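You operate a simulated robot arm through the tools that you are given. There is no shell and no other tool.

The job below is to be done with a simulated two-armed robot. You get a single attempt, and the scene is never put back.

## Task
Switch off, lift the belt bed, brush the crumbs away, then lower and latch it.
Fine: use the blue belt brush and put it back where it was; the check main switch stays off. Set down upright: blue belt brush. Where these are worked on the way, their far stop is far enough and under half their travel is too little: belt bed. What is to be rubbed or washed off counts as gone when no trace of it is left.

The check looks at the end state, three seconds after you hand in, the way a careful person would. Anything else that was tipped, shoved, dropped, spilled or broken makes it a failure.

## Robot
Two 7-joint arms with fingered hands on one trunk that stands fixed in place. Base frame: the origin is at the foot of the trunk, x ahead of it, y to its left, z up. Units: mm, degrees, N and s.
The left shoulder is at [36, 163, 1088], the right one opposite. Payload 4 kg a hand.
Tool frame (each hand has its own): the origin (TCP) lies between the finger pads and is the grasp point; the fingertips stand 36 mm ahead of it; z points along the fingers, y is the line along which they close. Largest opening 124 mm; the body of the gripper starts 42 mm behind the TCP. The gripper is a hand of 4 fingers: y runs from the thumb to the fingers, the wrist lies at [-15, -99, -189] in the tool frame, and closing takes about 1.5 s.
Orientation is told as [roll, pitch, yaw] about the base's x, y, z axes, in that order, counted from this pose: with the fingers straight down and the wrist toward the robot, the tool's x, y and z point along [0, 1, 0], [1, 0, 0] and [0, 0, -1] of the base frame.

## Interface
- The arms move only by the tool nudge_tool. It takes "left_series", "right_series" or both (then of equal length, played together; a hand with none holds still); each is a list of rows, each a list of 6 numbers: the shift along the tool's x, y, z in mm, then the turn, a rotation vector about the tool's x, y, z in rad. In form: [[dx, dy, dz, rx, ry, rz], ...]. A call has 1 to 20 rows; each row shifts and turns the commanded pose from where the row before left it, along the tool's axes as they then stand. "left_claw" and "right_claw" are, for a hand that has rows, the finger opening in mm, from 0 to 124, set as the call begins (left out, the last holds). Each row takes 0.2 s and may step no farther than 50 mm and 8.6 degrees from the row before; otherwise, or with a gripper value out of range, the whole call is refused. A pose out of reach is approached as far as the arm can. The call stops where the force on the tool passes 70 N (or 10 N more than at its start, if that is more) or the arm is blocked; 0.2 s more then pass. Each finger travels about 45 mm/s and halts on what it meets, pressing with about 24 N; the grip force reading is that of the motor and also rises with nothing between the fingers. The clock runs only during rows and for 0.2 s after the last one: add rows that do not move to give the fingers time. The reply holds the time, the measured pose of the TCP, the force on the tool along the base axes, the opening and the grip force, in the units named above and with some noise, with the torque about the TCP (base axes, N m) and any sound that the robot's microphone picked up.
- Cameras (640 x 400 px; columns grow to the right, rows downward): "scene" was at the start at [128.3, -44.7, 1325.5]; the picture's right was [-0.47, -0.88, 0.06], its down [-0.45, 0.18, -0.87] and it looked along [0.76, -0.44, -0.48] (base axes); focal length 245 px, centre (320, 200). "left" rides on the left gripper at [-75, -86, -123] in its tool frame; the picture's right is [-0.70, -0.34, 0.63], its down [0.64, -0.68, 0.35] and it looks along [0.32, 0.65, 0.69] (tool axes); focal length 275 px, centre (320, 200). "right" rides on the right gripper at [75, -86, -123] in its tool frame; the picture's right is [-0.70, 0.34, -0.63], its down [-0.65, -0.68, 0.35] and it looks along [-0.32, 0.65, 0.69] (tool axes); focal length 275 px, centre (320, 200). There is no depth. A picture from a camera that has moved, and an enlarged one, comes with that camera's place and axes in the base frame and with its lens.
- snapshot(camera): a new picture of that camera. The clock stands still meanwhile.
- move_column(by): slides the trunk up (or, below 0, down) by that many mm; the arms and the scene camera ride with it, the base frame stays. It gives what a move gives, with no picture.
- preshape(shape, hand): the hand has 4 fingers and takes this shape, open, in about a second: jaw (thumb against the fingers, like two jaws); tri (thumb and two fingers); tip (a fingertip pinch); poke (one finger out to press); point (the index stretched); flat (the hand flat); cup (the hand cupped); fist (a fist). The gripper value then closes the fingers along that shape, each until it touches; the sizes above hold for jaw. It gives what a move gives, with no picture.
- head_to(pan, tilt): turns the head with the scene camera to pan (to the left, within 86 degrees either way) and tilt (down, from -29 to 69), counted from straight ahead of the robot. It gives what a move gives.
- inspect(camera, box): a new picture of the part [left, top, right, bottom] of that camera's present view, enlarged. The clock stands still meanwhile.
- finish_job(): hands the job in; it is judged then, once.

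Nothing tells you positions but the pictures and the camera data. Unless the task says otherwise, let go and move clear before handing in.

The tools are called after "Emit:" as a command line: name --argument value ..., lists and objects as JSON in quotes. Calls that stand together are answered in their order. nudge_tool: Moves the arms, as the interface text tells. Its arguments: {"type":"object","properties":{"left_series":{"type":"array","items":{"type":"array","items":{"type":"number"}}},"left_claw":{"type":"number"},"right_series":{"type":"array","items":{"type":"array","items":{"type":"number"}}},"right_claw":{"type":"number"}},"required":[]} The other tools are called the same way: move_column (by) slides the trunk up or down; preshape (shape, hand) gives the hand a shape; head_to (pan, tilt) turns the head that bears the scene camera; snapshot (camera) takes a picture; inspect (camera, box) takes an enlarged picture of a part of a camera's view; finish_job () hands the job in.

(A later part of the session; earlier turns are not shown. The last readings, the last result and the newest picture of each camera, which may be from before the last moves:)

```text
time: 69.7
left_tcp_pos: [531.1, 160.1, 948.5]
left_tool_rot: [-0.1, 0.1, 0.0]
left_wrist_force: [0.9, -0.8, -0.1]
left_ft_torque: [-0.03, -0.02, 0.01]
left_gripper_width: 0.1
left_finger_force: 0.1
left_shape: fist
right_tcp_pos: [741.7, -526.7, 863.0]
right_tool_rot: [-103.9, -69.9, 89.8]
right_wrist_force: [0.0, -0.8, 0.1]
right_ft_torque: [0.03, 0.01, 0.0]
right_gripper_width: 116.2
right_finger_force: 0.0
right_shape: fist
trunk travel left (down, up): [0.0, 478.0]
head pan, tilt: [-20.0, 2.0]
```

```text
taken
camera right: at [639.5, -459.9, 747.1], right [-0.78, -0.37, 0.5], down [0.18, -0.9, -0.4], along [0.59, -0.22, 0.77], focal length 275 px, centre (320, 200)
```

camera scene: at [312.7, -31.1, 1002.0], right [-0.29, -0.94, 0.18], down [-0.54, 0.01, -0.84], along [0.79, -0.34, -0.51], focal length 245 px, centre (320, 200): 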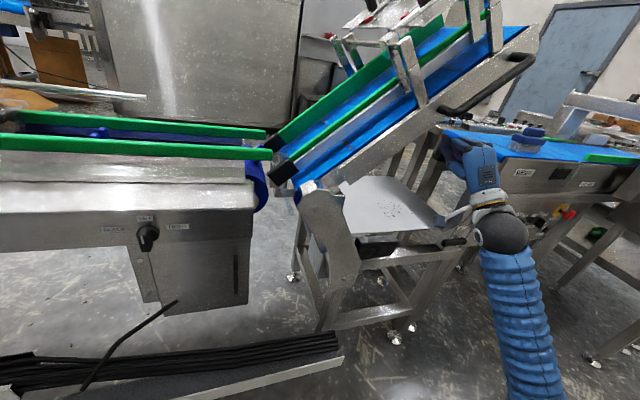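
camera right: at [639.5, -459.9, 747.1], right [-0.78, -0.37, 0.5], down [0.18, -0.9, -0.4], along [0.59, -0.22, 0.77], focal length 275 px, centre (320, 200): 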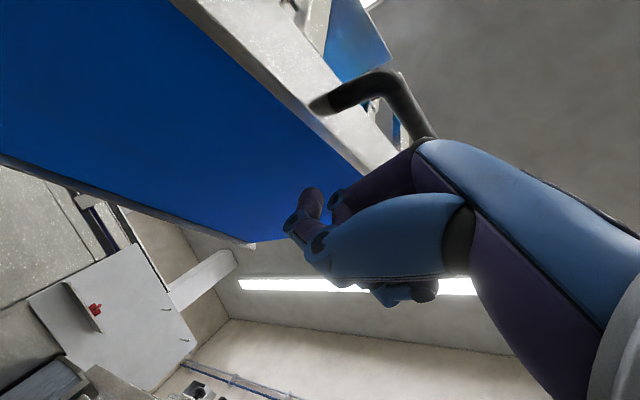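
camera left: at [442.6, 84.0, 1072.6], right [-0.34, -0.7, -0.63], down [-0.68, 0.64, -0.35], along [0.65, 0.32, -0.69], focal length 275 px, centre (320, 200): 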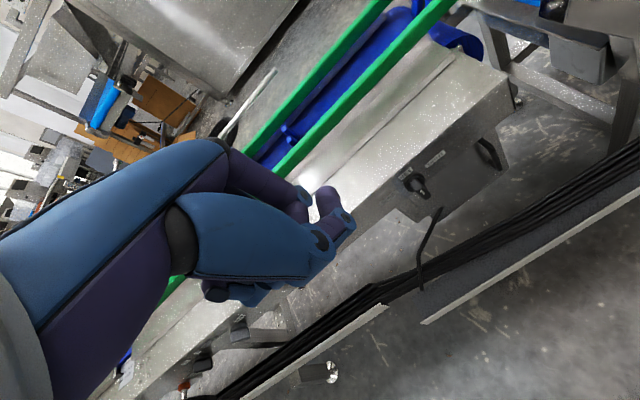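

The bed has swung up off my hand by itself, so it appears spring-assisted. I wait a moment and look again.

Emit:
nudge_tool --right_series '[[0, 0, 0, 0, 0, 0], [0, 0, 0, 0, 0, 0], [0, 0, 0, 0, 0, 0], [0, 0, 0, 0, 0, 0], [0, 0, 0, 0, 0, 0]]'

Emit:
snapshot --camera "scene"

Emit:
snapshot --camera "right"

```text
time: 70.8
left_tcp_pos: [528.0, 160.4, 949.1]
left_tool_rot: [0.0, 0.0, 0.0]
left_wrist_force: [0.5, -0.6, -1.2]
left_ft_torque: [-0.01, -0.03, -0.03]
left_gripper_width: 0.0
left_finger_force: 0.1
left_shape: fist
right_tcp_pos: [741.3, -528.4, 861.9]
right_tool_rot: [-103.9, -70.0, 89.8]
right_wrist_force: [-0.4, 0.4, 0.0]
right_ft_torque: [0.01, 0.01, -0.04]
right_gripper_width: 116.2
right_finger_force: 0.0
right_shape: fist
trunk travel left (down, up): [0.0, 478.0]
head pan, tilt: [-20.0, 2.0]
```

```text
taken
camera scene: at [312.5, -31.2, 1002.1], right [-0.29, -0.94, 0.18], down [-0.54, 0.01, -0.84], along [0.79, -0.34, -0.51], focal length 245 px, centre (320, 200)
```

scene: 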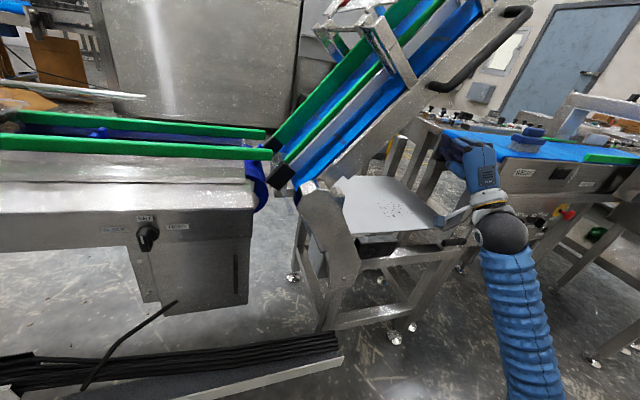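

```text
taken
camera right: at [639.4, -460.3, 747.1], right [-0.78, -0.37, 0.5], down [0.18, -0.9, -0.4], along [0.59, -0.22, 0.77], focal length 275 px, centre (320, 200)
```

right: 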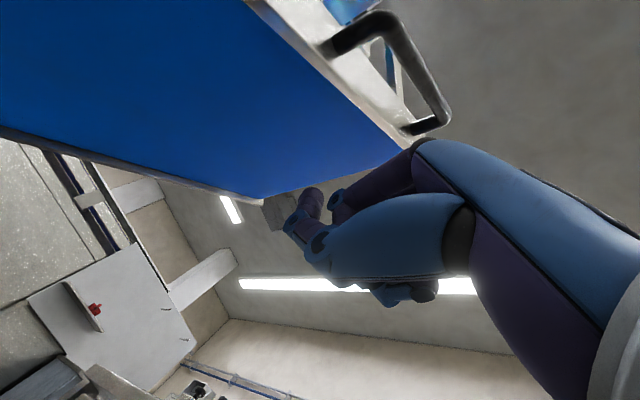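

The bed keeps rising by itself toward its far stop, so it stays up unaided. I withdraw the right hand and set off to fetch the brush.

Emit:
nudge_tool --right_series '[[-9.1, 0, -36.4, 0, 0, 0], [-9.1, 0, -36.4, 0, 0, 0], [-9.1, 0, -36.4, 0, 0, 0], [-9.1, 0, -36.4, 0, 0, 0], [0, 0, 0, 0.0169, 0, 0.0677], [0, 0, 0, 0.0169, 0, 0.0677], [0, 0, 0, 0.0169, 0, 0.0677], [0, 0, 0, 0.0169, 0, 0.0677], [0, 0, 0, 0.0169, 0, 0.0677], [0, 0, 0, 0.1163, 0, 0], [0, 0, 0, 0.1163, 0, 0], [0, 0, 0, 0.1163, 0, 0], [-36.6, 28.3, -3, 0, 0, 0], [-36.6, 28.3, -3, 0, 0, 0], [-36.6, 28.3, -3, 0, 0, 0], [-36.6, 28.3, -3, 0, 0, 0], [-36.6, 28.3, -3, 0, 0, 0], [0, 0, 0, 0, 0, 0]]'

Emit:
preshape --shape "jaw" --hand "right"

Emit:
snapshot --camera "scene"

Emit:
snapshot --camera "right"

```text
time: 74.7
left_tcp_pos: [529.7, 159.7, 949.7]
left_tool_rot: [0.0, 0.1, 0.0]
left_wrist_force: [0.8, 0.4, -0.3]
left_ft_torque: [-0.01, 0.02, 0.0]
left_gripper_width: 0.0
left_finger_force: 0.0
left_shape: fist
right_tcp_pos: [586.4, -725.1, 1000.7]
right_tool_rot: [-0.1, -70.0, -14.2]
right_wrist_force: [1.1, 0.6, 0.0]
right_ft_torque: [-0.01, -0.01, -0.01]
right_gripper_width: 116.2
right_finger_force: 0.0
right_shape: fist
right hand out of reach, approached as far as the arm can: row 10, 11
trunk travel left (down, up): [0.0, 478.0]
head pan, tilt: [-20.0, 2.0]
```

```text
time: 75.5
left_tcp_pos: [530.4, 159.4, 950.5]
left_tool_rot: [0.0, 0.0, 0.0]
left_wrist_force: [-0.1, -0.9, -0.1]
left_ft_torque: [0.0, 0.01, -0.02]
left_gripper_width: 0.0
left_finger_force: 0.1
left_shape: fist
right_tcp_pos: [586.7, -724.7, 1002.7]
right_tool_rot: [-0.1, -69.9, -14.0]
right_wrist_force: [0.4, -1.3, 0.1]
right_ft_torque: [0.01, 0.02, 0.02]
right_gripper_width: 123.7
right_finger_force: 0.0
right_shape: jaw
trunk travel left (down, up): [0.0, 478.0]
head pan, tilt: [-20.0, 2.0]
```

```text
taken
camera scene: at [312.5, -31.3, 1002.1], right [-0.29, -0.94, 0.18], down [-0.54, 0.01, -0.84], along [0.79, -0.34, -0.51], focal length 245 px, centre (320, 200)
```

scene: 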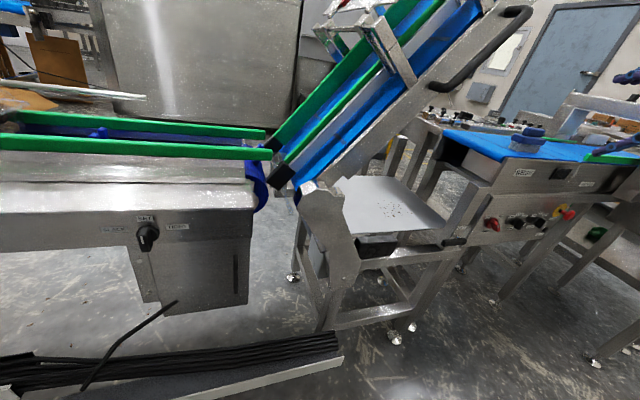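

```text
taken
camera right: at [464.2, -616.2, 963.1], right [-0.64, -0.56, 0.53], down [-0.07, -0.65, -0.76], along [0.77, -0.52, 0.37], focal length 275 px, centre (320, 200)
```

right: 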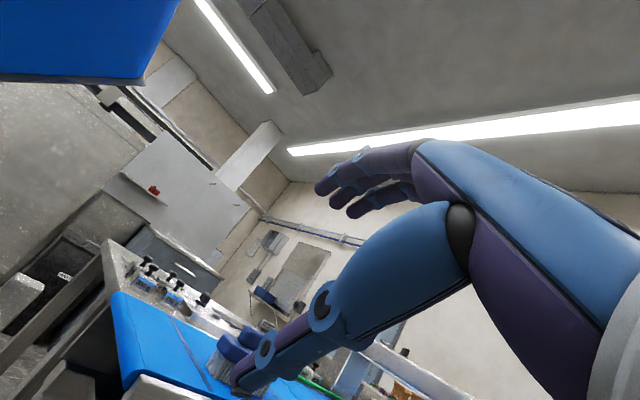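

The bed rests tilted up at about 45°, held by its own spring. I roll the right hand again and go over to the brush.

Emit:
nudge_tool --right_series '[[0, 0, 0, 0, 0, 0.131], [0, 0, 0, 0, 0, 0.131], [0, 0, 0, 0, 0, 0.131], [0, 0, 0, 0, 0, 0.131], [0, 0, 0, 0, 0, 0.131], [0, 0, 0, 0, 0, 0.131], [0, 0, 0, 0, 0, 0.131], [0, 0, 0, 0, 0, 0.131], [0, 0, 0, 0, 0, 0.131], [0, 0, 0, 0, 0, 0.131], [0, 0, 0, 0, 0, 0.131], [0, 0, 0, 0, 0, 0.131], [0, 0, 0, 0.0738, 0, -0.0269], [0, 0, 0, 0.0738, 0, -0.0269], [0, 0, 0, 0, 0, 0]]'

Emit:
head_to --pan -50 --tilt 2

Emit:
snapshot --camera "right"

Emit:
snapshot --camera "scene"

```text
time: 78.8
left_tcp_pos: [529.0, 159.2, 949.7]
left_tool_rot: [0.0, 0.1, 0.0]
left_wrist_force: [-0.1, 0.5, -0.1]
left_ft_torque: [0.01, 0.03, 0.0]
left_gripper_width: 0.0
left_finger_force: 0.2
left_shape: fist
right_tcp_pos: [589.9, -724.1, 1000.8]
right_tool_rot: [70.0, 0.1, -95.1]
right_wrist_force: [0.0, 0.6, 0.1]
right_ft_torque: [-0.02, 0.01, -0.02]
right_gripper_width: 123.5
right_finger_force: 0.1
right_shape: jaw
trunk travel left (down, up): [0.0, 478.0]
head pan, tilt: [-20.0, 2.0]
```

```text
time: 79.7
left_tcp_pos: [529.5, 159.5, 949.4]
left_tool_rot: [0.0, 0.1, -0.1]
left_wrist_force: [0.1, 0.6, 0.4]
left_ft_torque: [0.04, 0.01, -0.01]
left_gripper_width: 0.0
left_finger_force: 0.2
left_shape: fist
right_tcp_pos: [589.0, -724.1, 1001.8]
right_tool_rot: [69.9, 0.1, -95.2]
right_wrist_force: [0.0, -0.4, 0.7]
right_ft_torque: [0.03, 0.01, 0.01]
right_gripper_width: 124.1
right_finger_force: 0.0
right_shape: jaw
trunk travel left (down, up): [0.0, 478.0]
head pan, tilt: [-50.0, 2.0]
```

```text
taken
camera right: at [506.7, -630.0, 1113.0], right [-0.86, -0.26, -0.44], down [0.17, 0.67, -0.72], along [0.48, -0.7, -0.53], focal length 275 px, centre (320, 200)
```

right: 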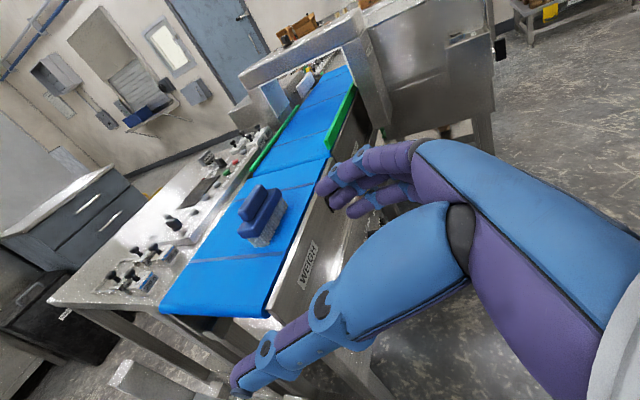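

```text
taken
camera scene: at [289.5, -69.7, 1015.9], right [-0.66, -0.64, 0.39], down [-0.53, 0.03, -0.85], along [0.53, -0.77, -0.36], focal length 245 px, centre (320, 200)
```

scene: 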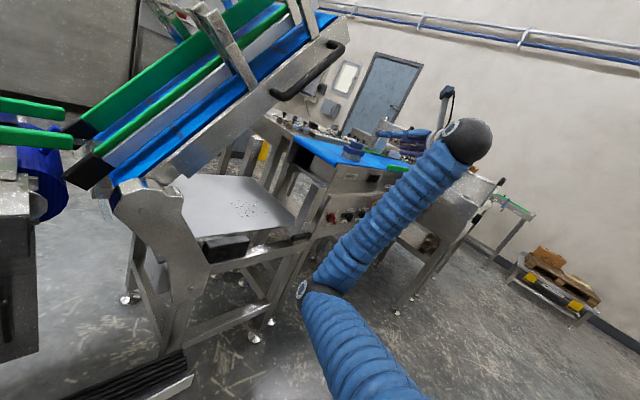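

I record the brush's exact place now with both cameras for later.

Emit:
inspect --camera "right" --box '[200, 160, 320, 270]'

Emit:
inspect --camera "scene" --box '[310, 125, 410, 200]'

Emit:
inspect --camera "scene" --box '[170, 150, 330, 270]'

```text
3.64 times, centred on (260, 215) of right
camera zoom: at [506.7, -630.0, 1113.0], right [-0.86, -0.26, -0.44], down [0.17, 0.67, -0.72], along [0.48, -0.7, -0.53], focal length 1001 px, centre (538, 146)
```

zoom: 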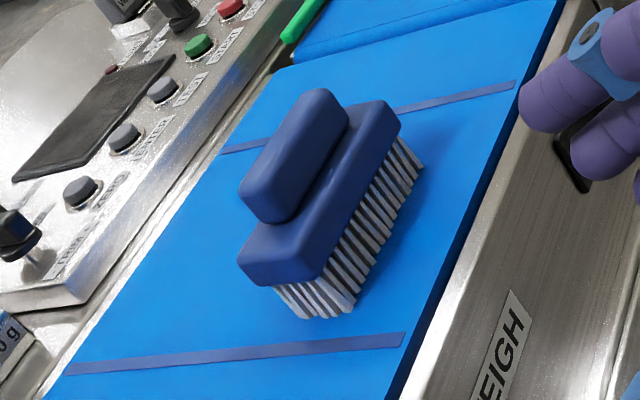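

```text
5.33 times, centred on (360, 162) of scene
camera zoom: at [289.5, -69.7, 1015.9], right [-0.66, -0.64, 0.39], down [-0.53, 0.03, -0.85], along [0.53, -0.77, -0.36], focal length 1306 px, centre (107, 400)
```

zoom: 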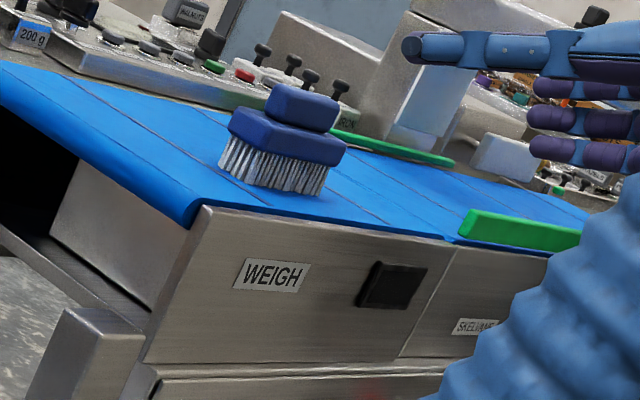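

```text
3.33 times, centred on (250, 210) of scene
camera zoom: at [289.5, -69.7, 1015.9], right [-0.66, -0.64, 0.39], down [-0.53, 0.03, -0.85], along [0.53, -0.77, -0.36], focal length 816 px, centre (553, 167)
```

zoom: 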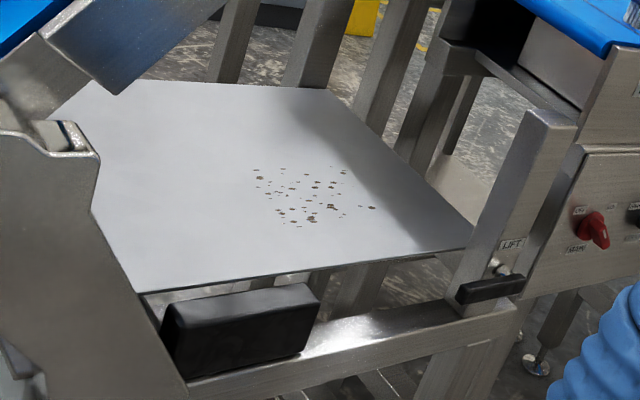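

The brush's grip block is at (833,-927,909), belt surface about z 843. I extend the open hand to hover above it.

Emit:
nudge_tool --right_series '[[11.8, 25.9, 33.1, 0, 0, 0], [11.8, 25.9, 33.1, 0, 0, 0], [11.8, 25.9, 33.1, 0, 0, 0], [11.8, 25.9, 33.1, 0, 0, 0], [11.8, 25.9, 33.1, 0, 0, 0], [11.8, 25.9, 33.1, 0, 0, 0], [11.8, 25.9, 33.1, 0, 0, 0], [0, 0, 0, 0, 0, 0]]' --right_claw 124

Emit:
snapshot --camera "right"

Emit:
inspect --camera "scene" --box '[310, 85, 430, 185]'

```text
time: 81.5
left_tcp_pos: [530.3, 159.4, 950.8]
left_tool_rot: [0.0, 0.0, 0.0]
left_wrist_force: [0.3, 0.1, -0.5]
left_ft_torque: [0.01, -0.02, -0.02]
left_gripper_width: 0.0
left_finger_force: 0.0
left_shape: fist
right_tcp_pos: [818.6, -924.6, 1001.2]
right_tool_rot: [69.9, 0.0, -95.2]
right_wrist_force: [-0.1, 0.7, -0.1]
right_ft_torque: [-0.01, 0.0, 0.0]
right_gripper_width: 123.9
right_finger_force: 0.2
right_shape: jaw
trunk travel left (down, up): [0.0, 478.0]
head pan, tilt: [-50.0, 2.0]
```

```text
taken
camera right: at [736.3, -830.7, 1113.2], right [-0.86, -0.26, -0.44], down [0.17, 0.67, -0.72], along [0.48, -0.7, -0.53], focal length 275 px, centre (320, 200)
```

right: 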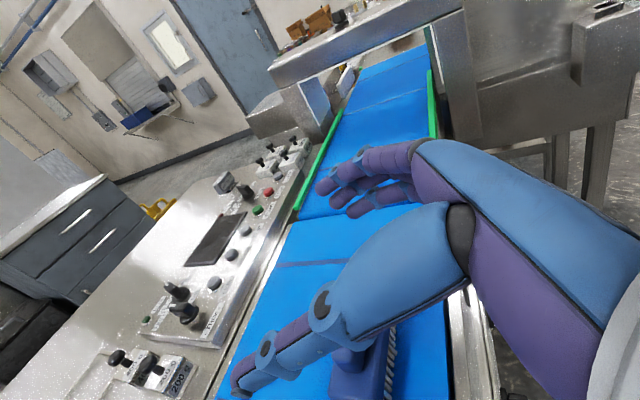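

```text
4.00 times, centred on (370, 135) of scene
camera zoom: at [289.6, -69.7, 1015.8], right [-0.66, -0.64, 0.39], down [-0.53, 0.03, -0.85], along [0.53, -0.77, -0.36], focal length 980 px, centre (120, 460)
```

zoom: 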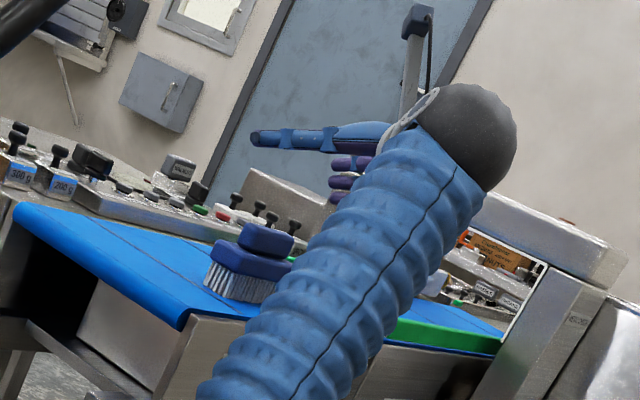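

In reach, hovering above the brush. I descend partway with thumb and fingers straddling the brush's ends, then check.

Emit:
nudge_tool --right_series '[[-22.2, 0.8, 8.2, 0, 0, 0], [-22.2, 0.8, 8.2, 0, 0, 0], [-15, 0.9, 5.5, 0, 0, 0], [0, 0, 0, 0, 0, 0]]' --right_claw 124

Emit:
snapshot --camera "right"

Emit:
inspect --camera "scene" --box '[310, 85, 430, 185]'

```text
time: 82.5
left_tcp_pos: [530.0, 158.9, 950.3]
left_tool_rot: [0.0, 0.0, 0.0]
left_wrist_force: [-0.5, -1.0, 0.8]
left_ft_torque: [0.0, -0.02, 0.02]
left_gripper_width: 0.1
left_finger_force: 0.0
left_shape: fist
right_tcp_pos: [818.9, -927.2, 938.3]
right_tool_rot: [70.0, 0.1, -95.1]
right_wrist_force: [0.3, -0.5, -0.1]
right_ft_torque: [0.0, 0.0, -0.04]
right_gripper_width: 123.9
right_finger_force: 0.1
right_shape: jaw
trunk travel left (down, up): [0.0, 478.0]
head pan, tilt: [-50.0, 2.0]
```

```text
taken
camera right: at [735.5, -834.1, 1050.9], right [-0.86, -0.26, -0.44], down [0.17, 0.67, -0.72], along [0.48, -0.7, -0.53], focal length 275 px, centre (320, 200)
```

right: 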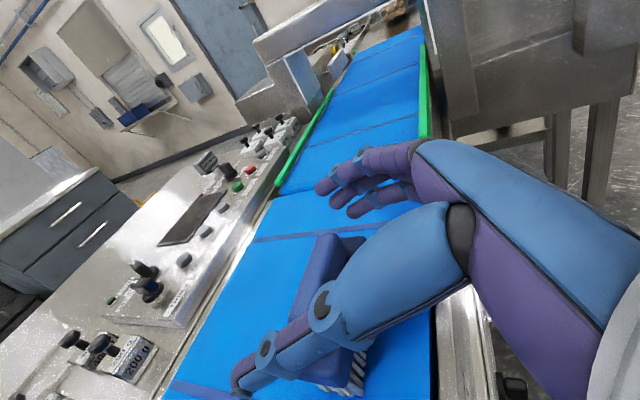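

```text
4.00 times, centred on (370, 135) of scene
camera zoom: at [289.3, -69.8, 1016.1], right [-0.66, -0.64, 0.39], down [-0.53, 0.03, -0.85], along [0.53, -0.77, -0.36], focal length 980 px, centre (120, 460)
```

zoom: 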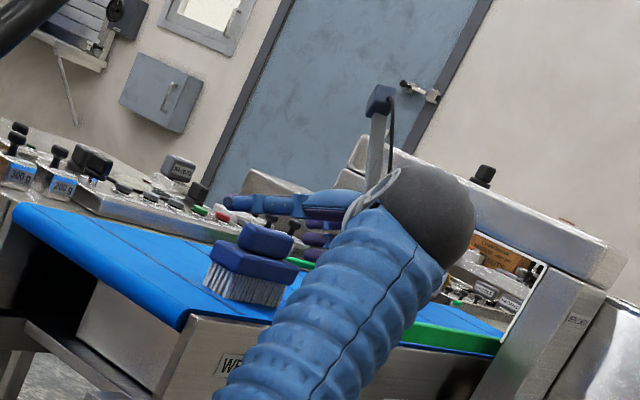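

Thumb and fingers straddle the brush as planned. I descend the last 31 mm.

Emit:
nudge_tool --right_series '[[-10, 0, 3.6, 0, 0, 0], [-10, 0, 3.6, 0, 0, 0], [-9.1, 0, 3.4, 0, 0, 0], [0, 0, 0, 0, 0, 0]]' --right_claw 124

Emit:
snapshot --camera "right"

Emit:
inspect --camera "scene" --box '[310, 105, 430, 205]'

```text
time: 83.5
left_tcp_pos: [529.8, 160.7, 950.6]
left_tool_rot: [0.0, 0.0, 0.1]
left_wrist_force: [0.4, -0.4, 0.6]
left_ft_torque: [0.05, 0.02, 0.01]
left_gripper_width: 0.0
left_finger_force: 0.1
left_shape: fist
right_tcp_pos: [817.6, -928.6, 905.1]
right_tool_rot: [70.1, 0.1, -95.1]
right_wrist_force: [0.5, -0.6, -0.2]
right_ft_torque: [0.0, -0.02, 0.03]
right_gripper_width: 123.7
right_finger_force: 0.0
right_shape: jaw
trunk travel left (down, up): [0.0, 478.0]
head pan, tilt: [-50.0, 2.0]
```

```text
taken
camera right: at [735.2, -834.8, 1018.3], right [-0.86, -0.26, -0.44], down [0.17, 0.67, -0.72], along [0.48, -0.7, -0.53], focal length 275 px, centre (320, 200)
```

right: 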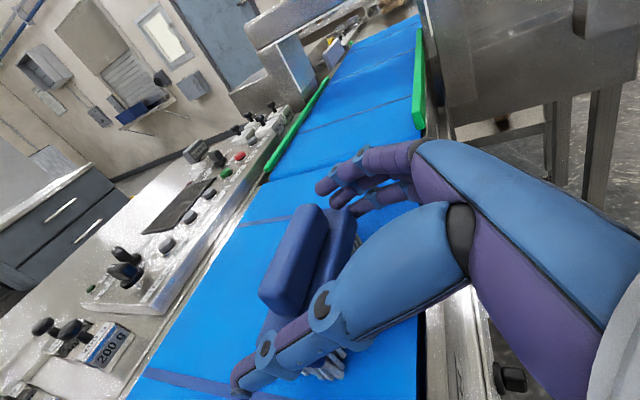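

```text
4.00 times, centred on (370, 155) of scene
camera zoom: at [289.4, -69.8, 1016.0], right [-0.66, -0.64, 0.39], down [-0.53, 0.03, -0.85], along [0.53, -0.77, -0.36], focal length 980 px, centre (120, 380)
```

zoom: 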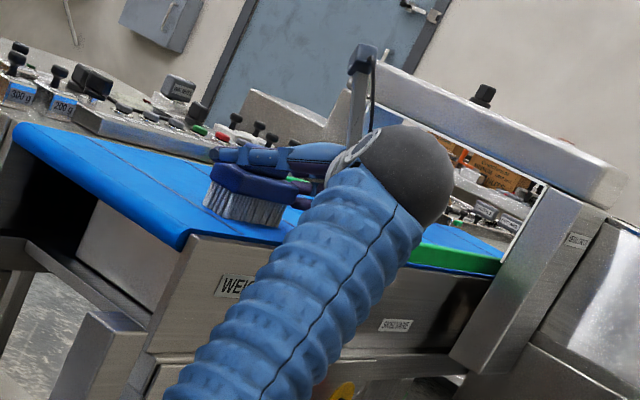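

The grip block lies between thumb and fingers. I close the hand on the brush.

Emit:
nudge_tool --right_series '[[0, 0, 0, 0, 0, 0], [0, 0, 0, 0, 0, 0], [0, 0, 0, 0, 0, 0], [0, 0, 0, 0, 0, 0], [0, 0, 0, 0, 0, 0], [0, 0, 0, 0, 0, 0], [0, 0, 0, 0, 0, 0], [0, 0, 0, 0, 0, 0]]' --right_claw 30

Emit:
snapshot --camera "right"

Emit:
inspect --camera "scene" --box '[310, 105, 430, 205]'

```text
time: 85.3
left_tcp_pos: [529.6, 159.4, 949.5]
left_tool_rot: [0.0, 0.0, 0.0]
left_wrist_force: [0.0, 2.8, 0.1]
left_ft_torque: [0.02, -0.03, 0.04]
left_gripper_width: 0.1
left_finger_force: 0.2
left_shape: fist
right_tcp_pos: [818.1, -928.8, 905.5]
right_tool_rot: [70.1, 0.1, -95.2]
right_wrist_force: [-0.5, -5.4, 5.3]
right_ft_torque: [0.06, -0.08, 0.05]
right_gripper_width: 89.6
right_finger_force: 23.7
right_shape: jaw
trunk travel left (down, up): [0.0, 478.0]
head pan, tilt: [-50.0, 2.0]
```

```text
taken
camera right: at [735.6, -834.7, 1018.0], right [-0.86, -0.26, -0.44], down [0.17, 0.67, -0.72], along [0.48, -0.7, -0.53], focal length 275 px, centre (320, 200)
```

right: 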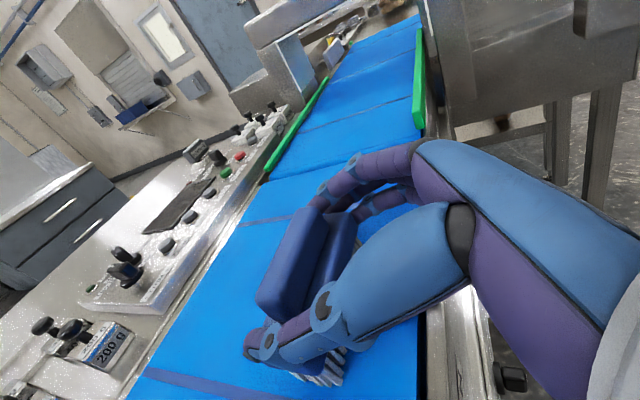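

```text
4.00 times, centred on (370, 155) of scene
camera zoom: at [289.5, -69.8, 1015.9], right [-0.66, -0.64, 0.39], down [-0.53, 0.03, -0.85], along [0.53, -0.77, -0.36], focal length 980 px, centre (120, 380)
```

zoom: 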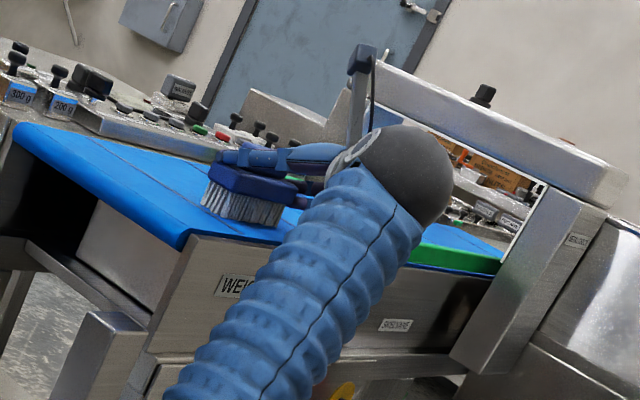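

The brush is held (width 90 mm, 24 N). I lift it slightly and check it comes along upright.

Emit:
nudge_tool --right_series '[[9.4, 0, -3.4, 0, 0, 0], [9.4, 0, -3.4, 0, 0, 0], [9.4, 0, -3.4, 0, 0, 0], [9.4, 0, -3.4, 0, 0, 0], [0, 0, 0, 0, 0, 0]]'

Emit:
snapshot --camera "right"

Emit:
inspect --camera "scene" --box '[310, 95, 430, 195]'

```text
time: 86.5
left_tcp_pos: [529.0, 158.9, 949.9]
left_tool_rot: [0.1, 0.1, 0.0]
left_wrist_force: [1.0, 0.3, 0.2]
left_ft_torque: [0.01, 0.01, -0.04]
left_gripper_width: 0.0
left_finger_force: 0.0
left_shape: fist
right_tcp_pos: [818.2, -928.0, 944.2]
right_tool_rot: [70.0, 0.1, -95.1]
right_wrist_force: [0.1, -0.1, -0.7]
right_ft_torque: [-0.02, 0.0, 0.02]
right_gripper_width: 89.9
right_finger_force: 23.9
right_shape: jaw
trunk travel left (down, up): [0.0, 478.0]
head pan, tilt: [-50.0, 2.0]
```

```text
taken
camera right: at [735.6, -834.9, 1057.9], right [-0.86, -0.26, -0.44], down [0.17, 0.67, -0.72], along [0.48, -0.7, -0.53], focal length 275 px, centre (320, 200)
```

right: 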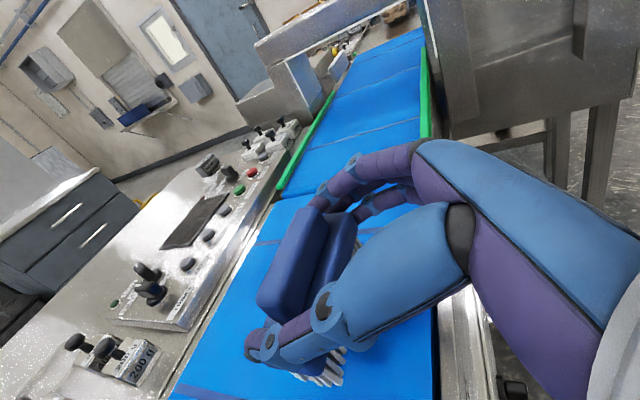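

```text
4.00 times, centred on (370, 145) of scene
camera zoom: at [289.6, -69.8, 1015.8], right [-0.66, -0.64, 0.39], down [-0.53, 0.03, -0.85], along [0.53, -0.77, -0.36], focal length 980 px, centre (120, 420)
```

zoom: 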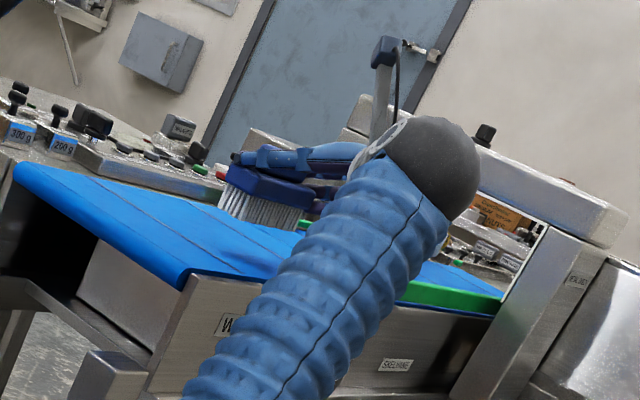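

The brush is held firmly and upright. I carry it up and back, clear of the weigh station.

Emit:
nudge_tool --right_series '[[26.3, 0, -9.6, 0, 0, 0], [26.3, 0, -9.6, 0, 0, 0], [-11.8, -25.9, -33.1, 0, 0, 0], [-11.8, -25.9, -33.1, 0, 0, 0], [-11.8, -25.9, -33.1, 0, 0, 0], [-11.8, -25.9, -33.1, 0, 0, 0], [-11.8, -25.9, -33.1, 0, 0, 0], [-11.8, -25.9, -33.1, 0, 0, 0], [-11.8, -25.9, -33.1, 0, 0, 0], [0, 0, 0, 0, 0, 0]]'

Emit:
snapshot --camera "right"

Emit:
snapshot --camera "scene"

```text
time: 88.7
left_tcp_pos: [529.8, 160.1, 949.0]
left_tool_rot: [0.1, 0.1, 0.1]
left_wrist_force: [-0.4, 0.2, 0.2]
left_ft_torque: [0.0, -0.02, 0.02]
left_gripper_width: 0.0
left_finger_force: 0.1
left_shape: fist
right_tcp_pos: [587.0, -727.8, 1003.9]
right_tool_rot: [70.0, 0.0, -95.2]
right_wrist_force: [0.1, -0.3, -2.0]
right_ft_torque: [0.02, 0.05, -0.03]
right_gripper_width: 89.8
right_finger_force: 24.7
right_shape: jaw
trunk travel left (down, up): [0.0, 478.0]
head pan, tilt: [-50.0, 2.0]
```

```text
taken
camera right: at [505.5, -634.7, 1117.1], right [-0.86, -0.26, -0.44], down [0.17, 0.67, -0.72], along [0.48, -0.7, -0.53], focal length 275 px, centre (320, 200)
```

right: 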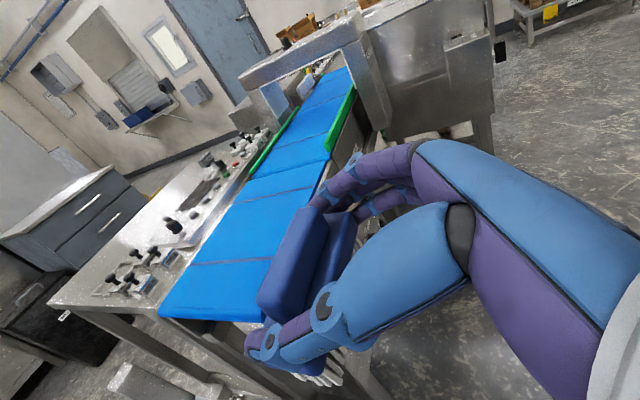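

```text
taken
camera scene: at [289.6, -69.7, 1015.8], right [-0.66, -0.64, 0.39], down [-0.53, 0.03, -0.85], along [0.53, -0.77, -0.36], focal length 245 px, centre (320, 200)
```

scene: 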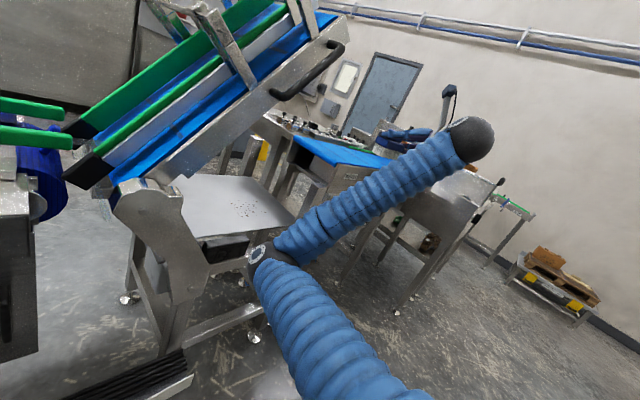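

Emit:
nudge_tool --right_series '[[-33, -27.6, 11.3, 0, 0, 0], [-33, -27.6, 11.3, 0, 0, 0], [-33, -27.6, 11.3, 0, 0, 0], [-33, -27.6, 11.3, 0, 0, 0], [0, 0, 0, 0, 0, 0]]'

Emit:
snapshot --camera "right"

Emit:
snapshot --camera "scene"

```text
time: 89.9
left_tcp_pos: [529.3, 160.1, 949.9]
left_tool_rot: [-0.1, 0.0, 0.0]
left_wrist_force: [0.1, 0.2, 0.3]
left_ft_torque: [0.0, -0.02, -0.02]
left_gripper_width: 0.2
left_finger_force: 0.1
left_shape: fist
right_tcp_pos: [598.3, -612.9, 863.8]
right_tool_rot: [70.1, 0.0, -95.2]
right_wrist_force: [-0.2, 0.2, -0.4]
right_ft_torque: [0.0, 0.03, -0.03]
right_gripper_width: 89.8
right_finger_force: 23.9
right_shape: jaw
trunk travel left (down, up): [0.0, 478.0]
head pan, tilt: [-50.0, 2.0]
```

```text
taken
camera right: at [515.4, -519.3, 975.6], right [-0.86, -0.26, -0.44], down [0.17, 0.67, -0.72], along [0.48, -0.7, -0.53], focal length 275 px, centre (320, 200)
```

right: 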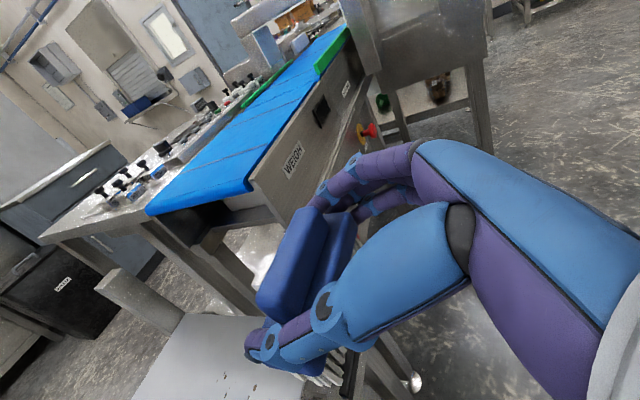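

```text
taken
camera scene: at [289.1, -69.6, 1016.3], right [-0.66, -0.64, 0.39], down [-0.53, 0.03, -0.85], along [0.53, -0.77, -0.36], focal length 245 px, centre (320, 200)
```

scene: 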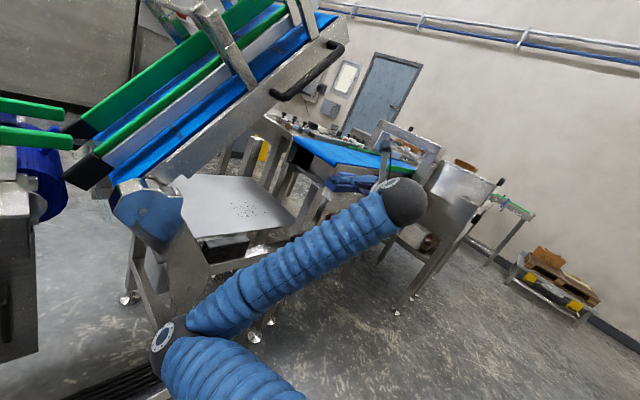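

The arm and brush are clear so far. I continue down in front of the tray.

Emit:
nudge_tool --right_series '[[-33, -27.6, 11.3, 0, 0, 0], [-33, -27.6, 11.3, 0, 0, 0], [-33, -27.6, 11.3, 0, 0, 0], [0, 0, 0, 0, 0, 0]]'

Emit:
snapshot --camera "right"

Emit:
snapshot --camera "scene"

```text
time: 90.9
left_tcp_pos: [529.2, 160.6, 950.2]
left_tool_rot: [0.1, 0.0, -0.1]
left_wrist_force: [-0.5, 0.3, 0.0]
left_ft_torque: [0.0, 0.02, -0.01]
left_gripper_width: 0.0
left_finger_force: 0.1
left_shape: fist
right_tcp_pos: [621.1, -542.4, 759.0]
right_tool_rot: [70.0, 0.1, -95.2]
right_wrist_force: [-0.2, 0.5, -0.6]
right_ft_torque: [0.02, 0.05, -0.01]
right_gripper_width: 89.9
right_finger_force: 24.2
right_shape: jaw
right hand out of reach, approached as far as the arm can: row 2, 3
trunk travel left (down, up): [0.0, 478.0]
head pan, tilt: [-50.0, 2.0]
```

```text
taken
camera right: at [539.2, -449.1, 872.5], right [-0.86, -0.26, -0.44], down [0.17, 0.67, -0.72], along [0.48, -0.7, -0.53], focal length 275 px, centre (320, 200)
```

right: 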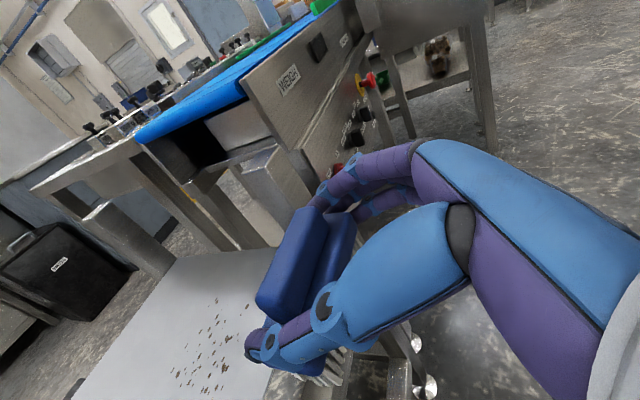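

```text
taken
camera scene: at [289.2, -69.6, 1016.3], right [-0.66, -0.64, 0.39], down [-0.53, 0.03, -0.85], along [0.53, -0.77, -0.36], focal length 245 px, centre (320, 200)
```

scene: 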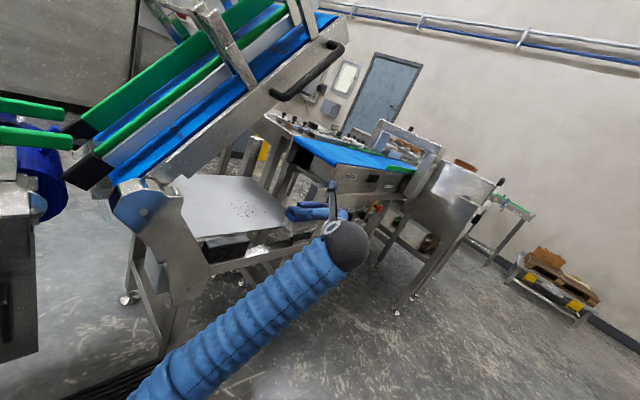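

A joint limit was brushed but the pose is right: brush upright in front of the tray, crumbs in view. I move forward over the tray.

Emit:
nudge_tool --right_series '[[6.9, -3.2, 41.8, 0, 0, 0], [6.9, -3.2, 41.8, 0, 0, 0], [6.9, -3.2, 41.8, 0, 0, 0], [6.9, -3.2, 41.8, 0, 0, 0], [0, 0, 0, 0, 0, 0]]'

Emit:
snapshot --camera "right"

Emit:
snapshot --camera "scene"

```text
time: 92.1
left_tcp_pos: [529.1, 159.9, 949.9]
left_tool_rot: [0.0, -0.1, 0.1]
left_wrist_force: [0.0, -0.5, 0.8]
left_ft_torque: [0.0, -0.01, 0.03]
left_gripper_width: 0.0
left_finger_force: 0.1
left_shape: fist
right_tcp_pos: [788.3, -545.4, 729.2]
right_tool_rot: [70.0, -0.1, -95.2]
right_wrist_force: [0.4, -0.1, -1.5]
right_ft_torque: [-0.04, 0.01, 0.0]
right_gripper_width: 89.6
right_finger_force: 23.6
right_shape: jaw
trunk travel left (down, up): [0.0, 478.0]
head pan, tilt: [-50.0, 2.0]
```

```text
taken
camera right: at [706.1, -451.3, 841.7], right [-0.86, -0.26, -0.44], down [0.17, 0.67, -0.72], along [0.48, -0.7, -0.53], focal length 275 px, centre (320, 200)
```

right: 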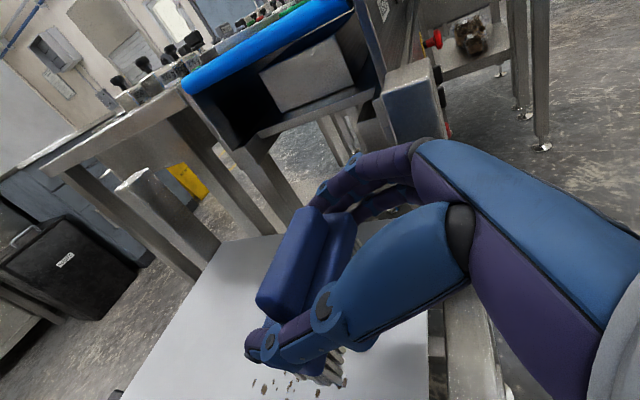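

```text
taken
camera scene: at [289.5, -69.6, 1016.0], right [-0.66, -0.64, 0.39], down [-0.53, 0.03, -0.85], along [0.53, -0.77, -0.36], focal length 245 px, centre (320, 200)
```

scene: 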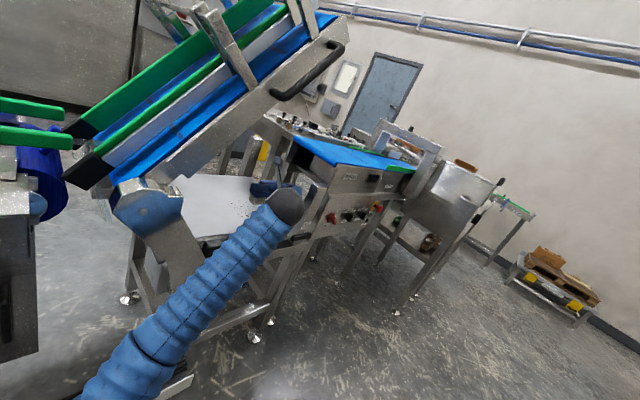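

The brush hovers over the tray. I shift it over the front row of crumbs and lower it toward the tray.

Emit:
nudge_tool --right_series '[[-18.7, 1.2, 20.2, 0, 0, 0], [-18.7, 1.2, 20.2, 0, 0, 0], [0, 0, 0, 0, 0, 0]]'

Emit:
nudge_tool --right_series '[[-2.8, 0, 1.03, 0, 0, 0], [-2.8, 0, 1.03, 0, 0, 0], [0, 0, 0, 0, 0, 0]]'

Emit:
inspect --camera "scene" --box '[190, 160, 350, 260]'

Emit:
snapshot --camera "right"

```text
time: 92.9
left_tcp_pos: [530.4, 160.3, 950.8]
left_tool_rot: [0.0, 0.0, 0.0]
left_wrist_force: [-0.9, -0.6, -0.8]
left_ft_torque: [0.02, 0.01, -0.03]
left_gripper_width: 0.3
left_finger_force: 0.1
left_shape: fist
right_tcp_pos: [817.1, -551.1, 683.1]
right_tool_rot: [69.9, 0.2, -95.2]
right_wrist_force: [-0.2, 0.9, -1.0]
right_ft_torque: [-0.02, 0.01, 0.0]
right_gripper_width: 89.6
right_finger_force: 23.7
right_shape: jaw
trunk travel left (down, up): [0.0, 478.0]
head pan, tilt: [-50.0, 2.0]
```

```text
time: 93.7
left_tcp_pos: [530.0, 159.4, 951.3]
left_tool_rot: [0.1, 0.0, 0.0]
left_wrist_force: [0.0, -0.3, -0.6]
left_ft_torque: [-0.03, 0.01, 0.0]
left_gripper_width: 0.0
left_finger_force: 0.0
left_shape: fist
right_tcp_pos: [816.6, -552.0, 675.9]
right_tool_rot: [70.0, 0.2, -95.2]
right_wrist_force: [0.6, 0.4, -2.1]
right_ft_torque: [0.01, 0.02, 0.0]
right_gripper_width: 89.8
right_finger_force: 24.2
right_shape: jaw
trunk travel left (down, up): [0.0, 478.0]
head pan, tilt: [-50.0, 2.0]
```

```text
4.00 times, centred on (270, 210) of scene
camera zoom: at [289.5, -69.6, 1015.9], right [-0.66, -0.64, 0.39], down [-0.53, 0.03, -0.85], along [0.53, -0.77, -0.36], focal length 980 px, centre (520, 160)
```

zoom: 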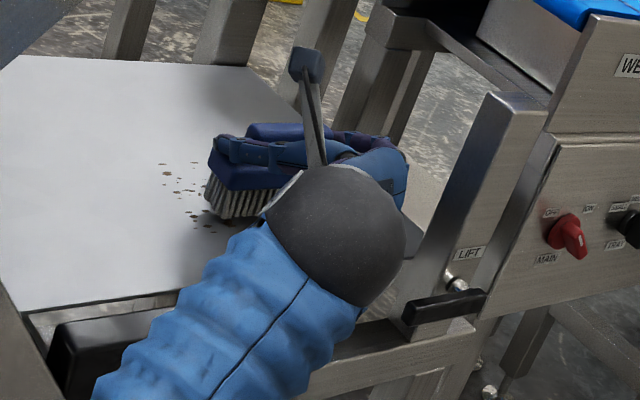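

```text
taken
camera right: at [733.1, -458.1, 788.6], right [-0.86, -0.26, -0.44], down [0.17, 0.67, -0.72], along [0.48, -0.7, -0.53], focal length 275 px, centre (320, 200)
```

right: 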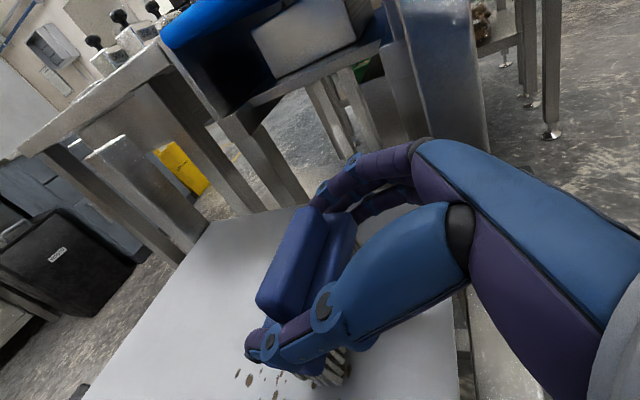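

Emit:
nudge_tool --right_series '[[-2.8, 0, 1.03, 0, 0, 0], [-2.8, 0, 1.03, 0, 0, 0], [0, 0, 0, 0, 0, 0]]'

Emit:
nudge_tool --right_series '[[-2.8, 0, 1.03, 0, 0, 0], [0, 0, 0, 0, 0, 0]]'

```text
time: 94.5
left_tcp_pos: [529.4, 160.4, 949.5]
left_tool_rot: [0.1, 0.0, -0.1]
left_wrist_force: [0.0, 0.1, -0.4]
left_ft_torque: [-0.01, 0.03, -0.02]
left_gripper_width: 0.4
left_finger_force: 0.1
left_shape: fist
right_tcp_pos: [815.3, -551.8, 668.5]
right_tool_rot: [70.0, 0.1, -95.2]
right_wrist_force: [0.6, 0.4, -0.8]
right_ft_torque: [-0.06, 0.01, 0.01]
right_gripper_width: 89.7
right_finger_force: 23.8
right_shape: jaw
trunk travel left (down, up): [0.0, 478.0]
head pan, tilt: [-50.0, 2.0]
```

```text
time: 95.1
left_tcp_pos: [529.6, 161.0, 949.9]
left_tool_rot: [0.0, 0.0, -0.1]
left_wrist_force: [0.9, -0.8, 0.1]
left_ft_torque: [-0.02, 0.04, 0.0]
left_gripper_width: 0.0
left_finger_force: 0.1
left_shape: fist
right_tcp_pos: [815.4, -550.8, 666.4]
right_tool_rot: [70.0, -0.1, -95.2]
right_wrist_force: [0.5, 0.5, 0.2]
right_ft_torque: [0.04, 0.0, -0.01]
right_gripper_width: 89.9
right_finger_force: 23.8
right_shape: jaw
trunk travel left (down, up): [0.0, 478.0]
head pan, tilt: [-50.0, 2.0]
```

Emit:
nudge_tool --right_series '[[-2.8, 0, 1.03, 0, 0, 0], [0, 0, 0, 0, 0, 0]]'

Emit:
nudge_tool --right_series '[[-2.8, 0, 1.03, 0, 0, 0], [0, 0, 0, 0, 0, 0]]'

Emit:
inspect --camera "scene" --box '[210, 175, 310, 240]'

```text
time: 95.7
left_tcp_pos: [528.5, 159.7, 950.6]
left_tool_rot: [0.0, -0.1, -0.1]
left_wrist_force: [0.1, 0.6, 0.7]
left_ft_torque: [-0.02, -0.01, 0.02]
left_gripper_width: 0.1
left_finger_force: 0.0
left_shape: fist
right_tcp_pos: [816.1, -551.1, 664.8]
right_tool_rot: [70.0, -0.1, -95.2]
right_wrist_force: [-2.5, -0.7, 8.5]
right_ft_torque: [-0.05, -0.22, 0.09]
right_gripper_width: 89.1
right_finger_force: 24.1
right_shape: jaw
trunk travel left (down, up): [0.0, 478.0]
head pan, tilt: [-50.0, 2.0]
```

```text
time: 96.3
left_tcp_pos: [528.3, 160.5, 950.4]
left_tool_rot: [0.0, -0.2, 0.0]
left_wrist_force: [1.0, -0.3, 0.4]
left_ft_torque: [0.02, -0.01, -0.01]
left_gripper_width: 0.1
left_finger_force: 0.0
left_shape: fist
right_tcp_pos: [815.1, -551.4, 662.8]
right_tool_rot: [70.1, 0.1, -95.3]
right_wrist_force: [-1.4, -0.6, 16.4]
right_ft_torque: [-0.25, -0.38, 0.09]
right_gripper_width: 88.9
right_finger_force: 24.1
right_shape: jaw
trunk travel left (down, up): [0.0, 478.0]
head pan, tilt: [-50.0, 2.0]
```

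```text
6.15 times, centred on (260, 208) of scene
camera zoom: at [288.2, -69.0, 1016.7], right [-0.66, -0.64, 0.39], down [-0.53, 0.03, -0.85], along [0.53, -0.77, -0.36], focal length 1507 px, centre (689, 154)
```

zoom: 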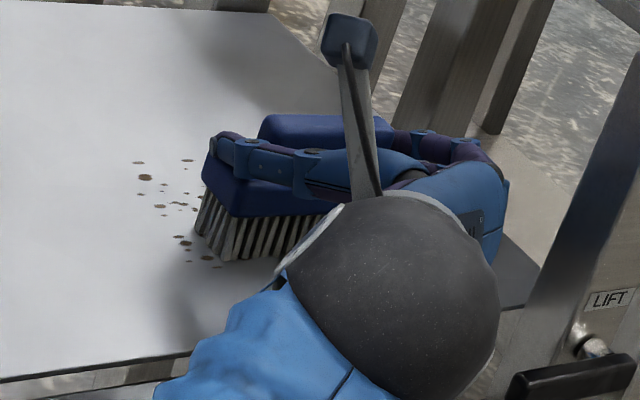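

Contact is made (TCP z≈665). I ease off to a lighter pressure and make the first strokes along y over the front row.

Emit:
nudge_tool --right_series '[[2.8, 0, -1.03, 0, 0, 0], [-0.58, -18.9, -1.6, 0, 0, 0], [0.58, 18.9, 1.6, 0, 0, 0], [0.58, 18.9, 1.6, 0, 0, 0], [-0.58, -18.9, -1.6, 0, 0, 0], [-0.58, -18.9, -1.6, 0, 0, 0], [0.58, 18.9, 1.6, 0, 0, 0], [0.58, 18.9, 1.6, 0, 0, 0], [-0.58, -18.9, -1.6, 0, 0, 0], [0, 0, 0, 0, 0, 0]]'

Emit:
inspect --camera "scene" --box '[210, 175, 310, 240]'

Emit:
snapshot --camera "right"

```text
time: 98.5
left_tcp_pos: [528.5, 160.1, 951.0]
left_tool_rot: [0.1, 0.0, 0.0]
left_wrist_force: [-0.5, -0.2, 0.4]
left_ft_torque: [0.02, 0.01, 0.02]
left_gripper_width: 0.2
left_finger_force: 0.0
left_shape: fist
right_tcp_pos: [814.7, -552.6, 662.7]
right_tool_rot: [70.1, 0.0, -95.2]
right_wrist_force: [0.7, -3.5, 13.7]
right_ft_torque: [-0.24, -0.37, -0.06]
right_gripper_width: 88.4
right_finger_force: 23.9
right_shape: jaw
trunk travel left (down, up): [0.0, 478.0]
head pan, tilt: [-50.0, 2.0]
```

```text
6.15 times, centred on (260, 208) of scene
camera zoom: at [288.7, -69.3, 1016.3], right [-0.66, -0.64, 0.39], down [-0.53, 0.03, -0.85], along [0.53, -0.77, -0.36], focal length 1507 px, centre (689, 154)
```

zoom: 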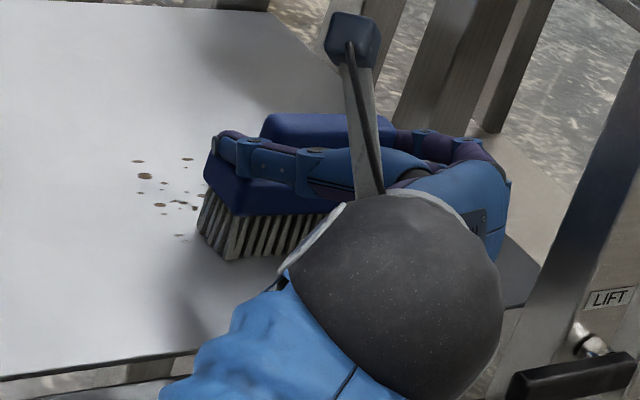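

```text
taken
camera right: at [731.8, -459.1, 775.2], right [-0.86, -0.26, -0.44], down [0.17, 0.67, -0.72], along [0.48, -0.7, -0.53], focal length 275 px, centre (320, 200)
```

right: 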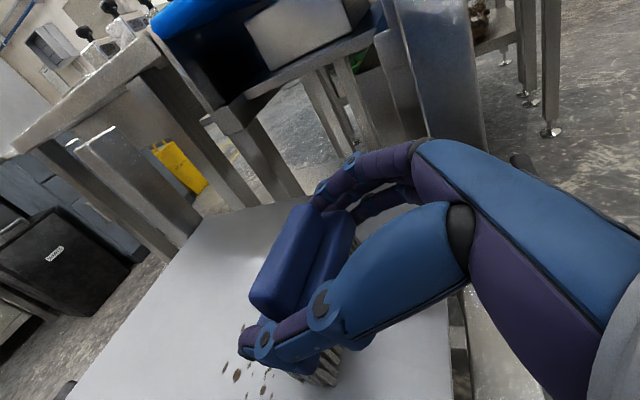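

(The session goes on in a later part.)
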